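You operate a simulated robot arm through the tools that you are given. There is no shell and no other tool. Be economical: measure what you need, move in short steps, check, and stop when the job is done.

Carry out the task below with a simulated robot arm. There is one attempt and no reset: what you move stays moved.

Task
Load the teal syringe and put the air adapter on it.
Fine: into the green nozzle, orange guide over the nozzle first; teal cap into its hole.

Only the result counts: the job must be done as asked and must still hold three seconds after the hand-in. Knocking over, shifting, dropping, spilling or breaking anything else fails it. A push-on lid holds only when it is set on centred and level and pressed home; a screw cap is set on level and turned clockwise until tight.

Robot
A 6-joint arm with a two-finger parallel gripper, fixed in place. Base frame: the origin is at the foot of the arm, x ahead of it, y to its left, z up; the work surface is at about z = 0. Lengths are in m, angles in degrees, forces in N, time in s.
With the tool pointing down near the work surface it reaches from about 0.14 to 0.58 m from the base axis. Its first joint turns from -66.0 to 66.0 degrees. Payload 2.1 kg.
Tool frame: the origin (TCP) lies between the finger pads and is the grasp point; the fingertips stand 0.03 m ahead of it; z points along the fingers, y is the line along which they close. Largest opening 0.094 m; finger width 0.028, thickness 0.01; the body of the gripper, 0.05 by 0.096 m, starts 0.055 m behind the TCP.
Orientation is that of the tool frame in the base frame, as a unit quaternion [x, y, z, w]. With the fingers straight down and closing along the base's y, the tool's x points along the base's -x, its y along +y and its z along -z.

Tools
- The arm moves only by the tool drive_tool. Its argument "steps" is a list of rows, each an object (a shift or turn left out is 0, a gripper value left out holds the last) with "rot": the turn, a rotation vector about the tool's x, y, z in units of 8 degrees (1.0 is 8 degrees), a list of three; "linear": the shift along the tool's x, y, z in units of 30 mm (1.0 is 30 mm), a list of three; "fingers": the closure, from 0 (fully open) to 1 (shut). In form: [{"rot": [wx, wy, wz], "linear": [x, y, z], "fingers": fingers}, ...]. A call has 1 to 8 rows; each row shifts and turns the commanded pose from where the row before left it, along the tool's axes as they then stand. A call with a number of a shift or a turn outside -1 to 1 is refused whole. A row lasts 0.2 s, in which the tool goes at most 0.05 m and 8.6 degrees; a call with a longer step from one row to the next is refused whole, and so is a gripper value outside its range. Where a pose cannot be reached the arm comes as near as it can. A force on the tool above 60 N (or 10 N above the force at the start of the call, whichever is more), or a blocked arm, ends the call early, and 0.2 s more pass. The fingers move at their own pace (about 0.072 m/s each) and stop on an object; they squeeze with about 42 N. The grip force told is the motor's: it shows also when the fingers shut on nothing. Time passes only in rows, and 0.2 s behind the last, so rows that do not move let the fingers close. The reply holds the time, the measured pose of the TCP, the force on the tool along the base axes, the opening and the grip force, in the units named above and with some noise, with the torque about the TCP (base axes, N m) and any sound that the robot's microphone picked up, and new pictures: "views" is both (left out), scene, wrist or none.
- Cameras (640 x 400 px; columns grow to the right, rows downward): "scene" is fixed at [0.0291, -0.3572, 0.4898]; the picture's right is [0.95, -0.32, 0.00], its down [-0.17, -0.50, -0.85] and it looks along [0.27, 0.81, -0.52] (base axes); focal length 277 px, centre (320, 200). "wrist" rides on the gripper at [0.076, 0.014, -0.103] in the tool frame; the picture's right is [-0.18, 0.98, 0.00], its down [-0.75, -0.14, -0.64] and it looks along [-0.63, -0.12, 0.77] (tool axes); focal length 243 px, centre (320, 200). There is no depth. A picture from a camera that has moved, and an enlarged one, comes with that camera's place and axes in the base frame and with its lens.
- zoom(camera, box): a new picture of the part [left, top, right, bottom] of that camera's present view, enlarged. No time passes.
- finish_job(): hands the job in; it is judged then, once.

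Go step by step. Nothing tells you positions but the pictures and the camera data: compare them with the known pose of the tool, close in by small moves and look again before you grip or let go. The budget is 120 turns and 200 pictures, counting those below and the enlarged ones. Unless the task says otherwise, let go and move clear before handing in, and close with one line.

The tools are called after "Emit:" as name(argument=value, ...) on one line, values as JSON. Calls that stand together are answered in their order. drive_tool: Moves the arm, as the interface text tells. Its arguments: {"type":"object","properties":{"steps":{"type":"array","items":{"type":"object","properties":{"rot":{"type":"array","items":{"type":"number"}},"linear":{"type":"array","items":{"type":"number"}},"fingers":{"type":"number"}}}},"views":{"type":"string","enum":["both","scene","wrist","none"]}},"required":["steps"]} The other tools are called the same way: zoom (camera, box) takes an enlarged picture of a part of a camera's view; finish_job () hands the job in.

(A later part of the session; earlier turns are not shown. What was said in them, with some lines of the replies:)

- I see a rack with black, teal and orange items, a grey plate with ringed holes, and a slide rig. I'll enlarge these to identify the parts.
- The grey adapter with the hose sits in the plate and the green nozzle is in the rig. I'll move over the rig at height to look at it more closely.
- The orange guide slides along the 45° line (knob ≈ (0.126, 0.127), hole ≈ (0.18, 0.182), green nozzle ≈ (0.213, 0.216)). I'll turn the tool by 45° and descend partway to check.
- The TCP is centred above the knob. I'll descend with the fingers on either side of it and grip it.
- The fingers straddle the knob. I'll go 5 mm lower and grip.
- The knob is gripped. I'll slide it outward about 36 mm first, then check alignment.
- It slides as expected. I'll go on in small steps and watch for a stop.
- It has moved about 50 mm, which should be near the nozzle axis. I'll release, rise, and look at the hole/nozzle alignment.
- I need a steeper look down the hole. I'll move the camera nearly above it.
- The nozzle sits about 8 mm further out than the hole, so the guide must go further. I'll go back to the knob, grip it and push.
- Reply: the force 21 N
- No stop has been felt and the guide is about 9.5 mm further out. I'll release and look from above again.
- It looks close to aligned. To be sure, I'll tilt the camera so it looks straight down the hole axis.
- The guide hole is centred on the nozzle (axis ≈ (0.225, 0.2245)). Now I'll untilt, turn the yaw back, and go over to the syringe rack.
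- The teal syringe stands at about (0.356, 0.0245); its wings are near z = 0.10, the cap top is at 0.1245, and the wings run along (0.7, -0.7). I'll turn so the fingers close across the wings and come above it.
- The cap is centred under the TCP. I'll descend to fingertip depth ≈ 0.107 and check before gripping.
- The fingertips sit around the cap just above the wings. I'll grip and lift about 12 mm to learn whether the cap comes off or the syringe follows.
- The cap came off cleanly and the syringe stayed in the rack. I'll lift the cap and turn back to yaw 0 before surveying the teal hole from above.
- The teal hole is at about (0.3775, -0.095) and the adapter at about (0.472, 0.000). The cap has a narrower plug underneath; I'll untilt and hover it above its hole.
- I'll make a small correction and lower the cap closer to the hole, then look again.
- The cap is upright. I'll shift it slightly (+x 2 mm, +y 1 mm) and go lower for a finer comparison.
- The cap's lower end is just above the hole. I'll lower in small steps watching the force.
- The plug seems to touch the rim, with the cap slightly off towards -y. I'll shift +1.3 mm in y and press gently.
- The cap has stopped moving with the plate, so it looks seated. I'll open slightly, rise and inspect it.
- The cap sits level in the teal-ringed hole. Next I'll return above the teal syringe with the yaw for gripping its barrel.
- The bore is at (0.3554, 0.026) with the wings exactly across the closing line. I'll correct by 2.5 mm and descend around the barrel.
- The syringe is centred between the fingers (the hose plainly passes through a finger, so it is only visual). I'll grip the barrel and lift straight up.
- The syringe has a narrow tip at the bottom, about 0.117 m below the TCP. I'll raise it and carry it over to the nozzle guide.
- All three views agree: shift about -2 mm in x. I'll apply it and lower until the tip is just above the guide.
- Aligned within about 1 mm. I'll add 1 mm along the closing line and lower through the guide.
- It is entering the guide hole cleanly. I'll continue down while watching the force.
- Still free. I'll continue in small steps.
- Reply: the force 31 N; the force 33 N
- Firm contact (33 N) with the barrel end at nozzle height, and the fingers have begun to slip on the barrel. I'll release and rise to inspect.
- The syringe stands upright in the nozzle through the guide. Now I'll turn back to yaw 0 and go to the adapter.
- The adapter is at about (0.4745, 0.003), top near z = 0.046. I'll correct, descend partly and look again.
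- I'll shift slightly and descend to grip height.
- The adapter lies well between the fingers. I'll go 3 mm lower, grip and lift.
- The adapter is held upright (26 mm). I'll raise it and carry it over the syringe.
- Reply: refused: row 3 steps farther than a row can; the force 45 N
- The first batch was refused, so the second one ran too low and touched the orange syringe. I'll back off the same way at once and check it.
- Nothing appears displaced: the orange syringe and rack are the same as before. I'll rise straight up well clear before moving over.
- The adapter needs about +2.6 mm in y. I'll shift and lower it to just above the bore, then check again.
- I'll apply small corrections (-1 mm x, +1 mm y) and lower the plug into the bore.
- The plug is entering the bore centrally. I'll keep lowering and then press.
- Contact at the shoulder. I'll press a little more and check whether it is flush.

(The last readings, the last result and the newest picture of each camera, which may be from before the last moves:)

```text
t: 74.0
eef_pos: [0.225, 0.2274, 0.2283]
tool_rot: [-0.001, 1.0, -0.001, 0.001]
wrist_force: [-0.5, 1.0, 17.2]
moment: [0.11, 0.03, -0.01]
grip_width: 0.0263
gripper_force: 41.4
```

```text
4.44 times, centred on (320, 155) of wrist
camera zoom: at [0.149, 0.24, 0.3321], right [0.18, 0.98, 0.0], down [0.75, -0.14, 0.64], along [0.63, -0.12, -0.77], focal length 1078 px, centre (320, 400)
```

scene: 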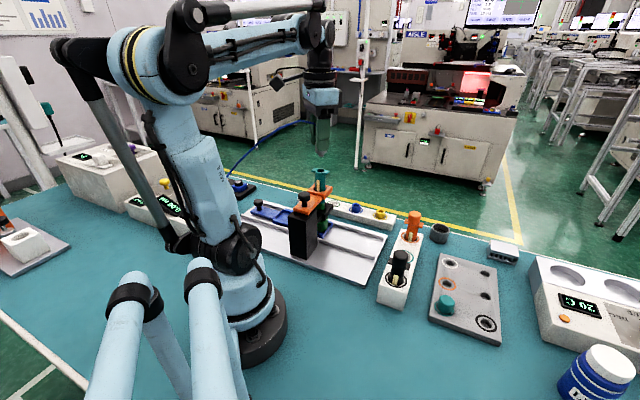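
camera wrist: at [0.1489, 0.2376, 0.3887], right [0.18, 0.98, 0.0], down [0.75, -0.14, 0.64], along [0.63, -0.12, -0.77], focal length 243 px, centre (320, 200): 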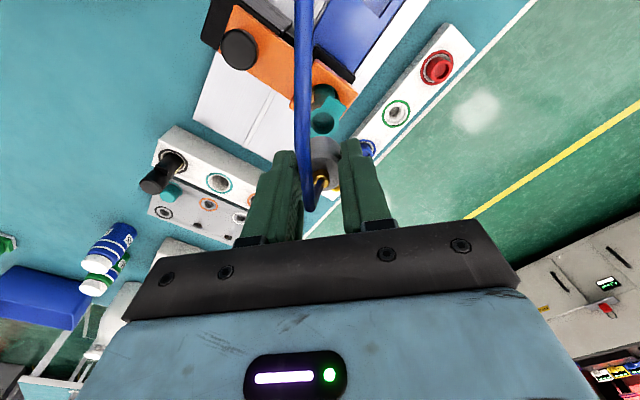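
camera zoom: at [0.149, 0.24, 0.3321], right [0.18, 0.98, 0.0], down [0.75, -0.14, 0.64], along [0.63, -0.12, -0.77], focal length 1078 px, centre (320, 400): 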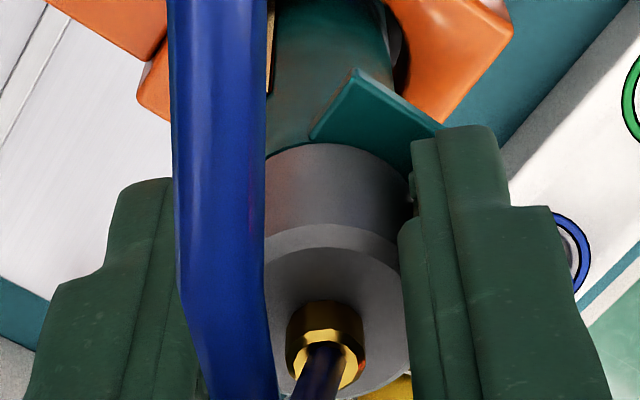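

The adapter sits on the flange. I'll release, rise, and then press it home from above with the fingertips straddling the nipple.

Emit:
drive_tool(steps=[{"fingers": 0.55}, {"linear": [0, 0, 0]}, {"linear": [0, 0, -0.5]}, {"linear": [0, 0, -1]}, {"linear": [0, 0, -0.5]}, {"fingers": 0.85}, {"linear": [0, 0, 0]}], views="wrist")

Emit:
zoom(camera="scene", box=[295, 130, 345, 205])

Emit:
zoom(camera="wrist", box=[270, 80, 370, 200])

```text
t: 75.6
eef_pos: [0.2257, 0.2281, 0.2894]
tool_rot: [-0.001, 1.0, -0.001, 0.001]
wrist_force: [0.6, -0.4, 0.2]
moment: [-0.01, 0.0, -0.01]
grip_width: 0.0141
gripper_force: 0.2
camera wrist: at [0.1489, 0.2408, 0.3922], right [0.18, 0.98, 0.0], down [0.75, -0.14, 0.64], along [0.63, -0.12, -0.77], focal length 243 px, centre (320, 200)
```

wrist: 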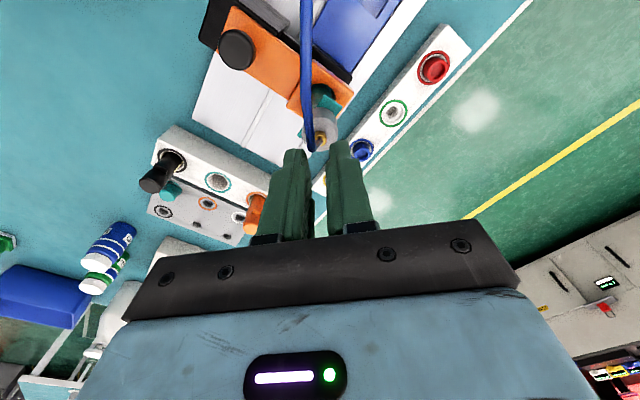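

```text
5.33 times, centred on (320, 168) of scene
camera zoom: at [0.0291, -0.3572, 0.4898], right [0.95, -0.32, 0.0], down [-0.17, -0.5, -0.85], along [0.27, 0.81, -0.52], focal length 1479 px, centre (320, 373)
```

zoom: 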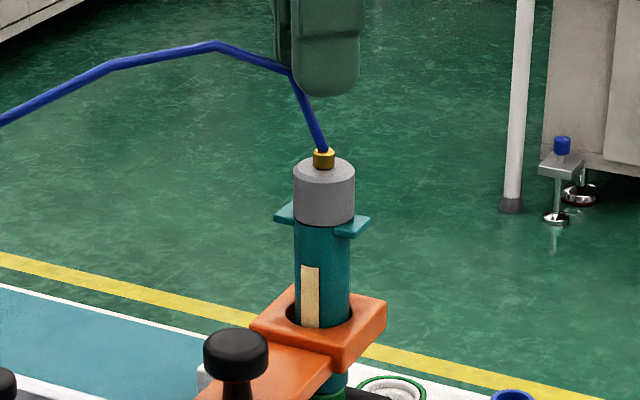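

```text
3.33 times, centred on (320, 140) of wrist
camera zoom: at [0.1489, 0.2408, 0.3922], right [0.18, 0.98, 0.0], down [0.75, -0.14, 0.64], along [0.63, -0.12, -0.77], focal length 809 px, centre (320, 400)
```

zoom: 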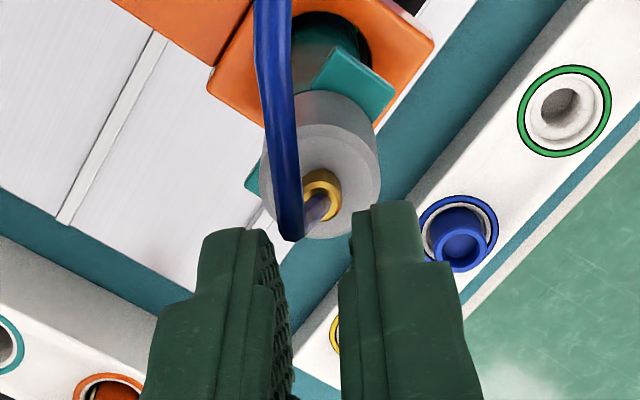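

The adapter sits level on the syringe. I'll press it from above, tips straddling the nipple, watching the force.

Emit:
drive_tool(steps=[{"linear": [0, 0, 0.5]}, {"linear": [0, 0, 0.4]}, {"linear": [0, 0, 0.15]}, {"linear": [0, 0, 0]}], views="none")

Emit:
zoom(camera="scene", box=[295, 130, 345, 205])

```text
t: 76.6
eef_pos: [0.2234, 0.2264, 0.258]
tool_rot: [-0.001, 1.0, -0.001, 0.001]
wrist_force: [0.8, -0.7, -0.4]
moment: [-0.01, 0.01, 0.0]
grip_width: 0.0141
gripper_force: 0.1
```

```text
5.33 times, centred on (320, 168) of scene
camera zoom: at [0.0291, -0.3572, 0.4898], right [0.95, -0.32, 0.0], down [-0.17, -0.5, -0.85], along [0.27, 0.81, -0.52], focal length 1479 px, centre (320, 373)
```

zoom: 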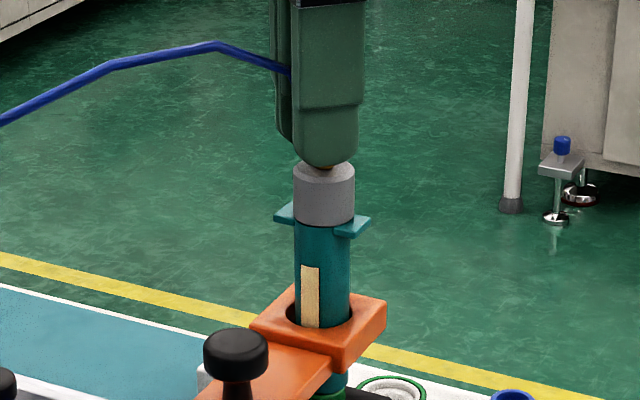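

Emit:
drive_tool(steps=[{"linear": [0, 0, 0.1]}, {"linear": [0, 0, 0.1]}, {"linear": [0, 0, 0]}], views="none")

Emit:
drive_tool(steps=[{"linear": [0, 0, 0.06]}, {"linear": [0, 0, 0.06]}, {"linear": [0, 0, 0]}], views="none")

Emit:
zoom(camera="scene", box=[295, 130, 345, 205])

```text
t: 77.4
eef_pos: [0.2257, 0.2264, 0.2527]
tool_rot: [-0.001, 1.0, 0.0, 0.0]
wrist_force: [0.7, -0.6, 0.4]
moment: [0.0, 0.0, 0.03]
grip_width: 0.0143
gripper_force: 0.1
```

```text
t: 78.2
eef_pos: [0.2249, 0.2267, 0.2513]
tool_rot: [0.0, 1.0, -0.001, 0.001]
wrist_force: [0.8, 0.0, 46.7]
moment: [0.08, -0.12, 0.0]
grip_width: 0.0144
gripper_force: 0.0
```

```text
5.33 times, centred on (320, 168) of scene
camera zoom: at [0.029, -0.3573, 0.4898], right [0.95, -0.32, 0.0], down [-0.17, -0.49, -0.85], along [0.27, 0.81, -0.52], focal length 1479 px, centre (320, 373)
```

zoom: 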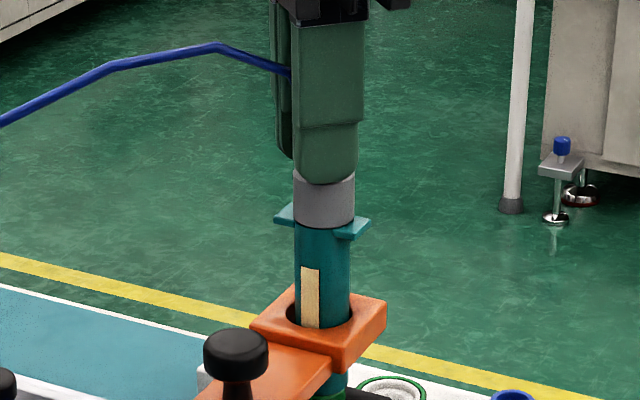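

The press reached 47 N with no further travel, so the adapter is home. I'll rise clear and check everything, including the teal cap.

Emit:
drive_tool(steps=[{"linear": [0, 0, -0.3]}, {"linear": [0, 0, -1]}, {"linear": [0, 0, -1]}, {"linear": [0.5, -0.5, -0.6]}, {"linear": [0, 0, 0]}])

Emit:
zoom(camera="scene", box=[280, 150, 360, 250])

Emit:
zoom(camera="scene", box=[425, 280, 475, 330])

Emit:
zoom(camera="wrist", box=[260, 60, 400, 200])

```text
t: 79.4
eef_pos: [0.2112, 0.2117, 0.3329]
tool_rot: [-0.001, 1.0, -0.002, 0.001]
wrist_force: [0.3, 0.3, 0.5]
moment: [0.0, -0.01, 0.02]
grip_width: 0.014
gripper_force: 0.1
camera wrist: at [0.1342, 0.2254, 0.4368], right [0.18, 0.98, 0.0], down [0.75, -0.14, 0.64], along [0.63, -0.12, -0.77], focal length 243 px, centre (320, 200)
```

scene: 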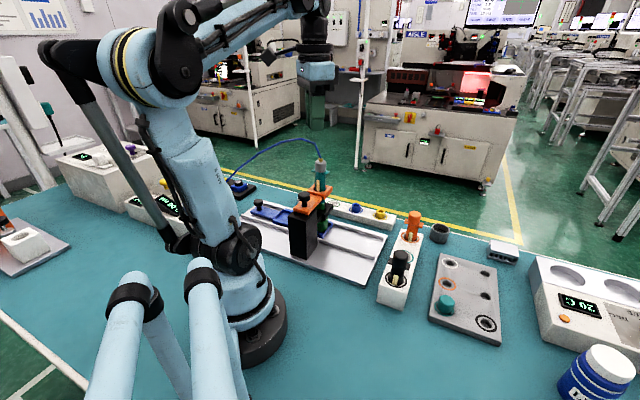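
wrist: 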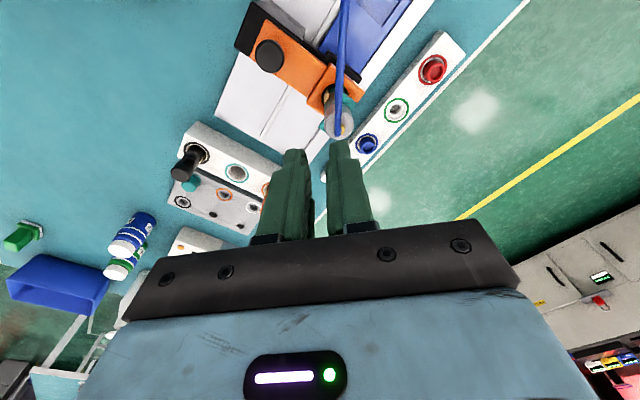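

```text
4.00 times, centred on (320, 200) of scene
camera zoom: at [0.0291, -0.3572, 0.4898], right [0.95, -0.32, 0.0], down [-0.17, -0.5, -0.85], along [0.27, 0.81, -0.52], focal length 1109 px, centre (320, 200)
```

zoom: 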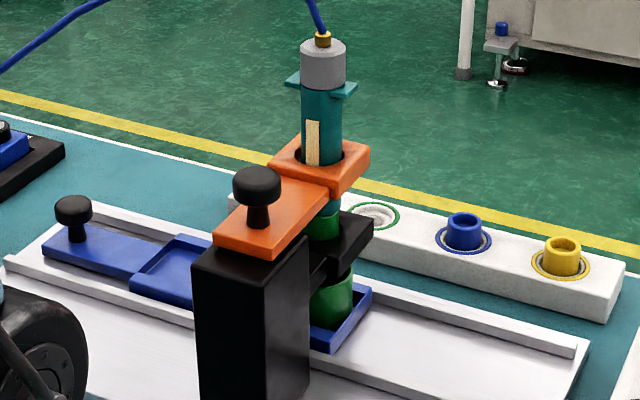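

```text
8.00 times, centred on (450, 305) of scene
camera zoom: at [0.0291, -0.3572, 0.4898], right [0.95, -0.32, 0.0], down [-0.17, -0.5, -0.85], along [0.27, 0.81, -0.52], focal length 2219 px, centre (-720, -640)
```

zoom: 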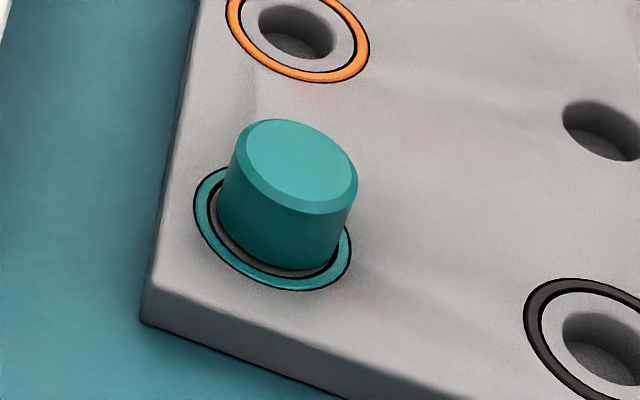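

```text
2.86 times, centred on (330, 130) of wrist
camera zoom: at [0.1342, 0.2254, 0.4368], right [0.18, 0.98, 0.0], down [0.75, -0.14, 0.64], along [0.63, -0.12, -0.77], focal length 693 px, centre (291, 400)
```

zoom: 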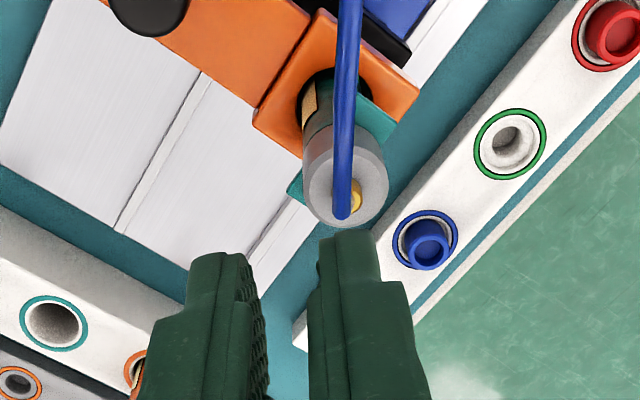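

Everything checks out: the syringe is seated in the green nozzle through the orange guide, the adapter is flush on it, and the teal cap is level in its ringed hole. The gripper is clear, so I'm handing in.

Emit:
finish_job()

```text
The job is handed in.
```

I loaded the teal syringe into the green nozzle through the orange guide, pressed the air adapter onto it, and put the teal cap in its hole. On the way, the held adapter brushed the orange syringe with about 45 N; before-and-after pictures showed nothing moved.
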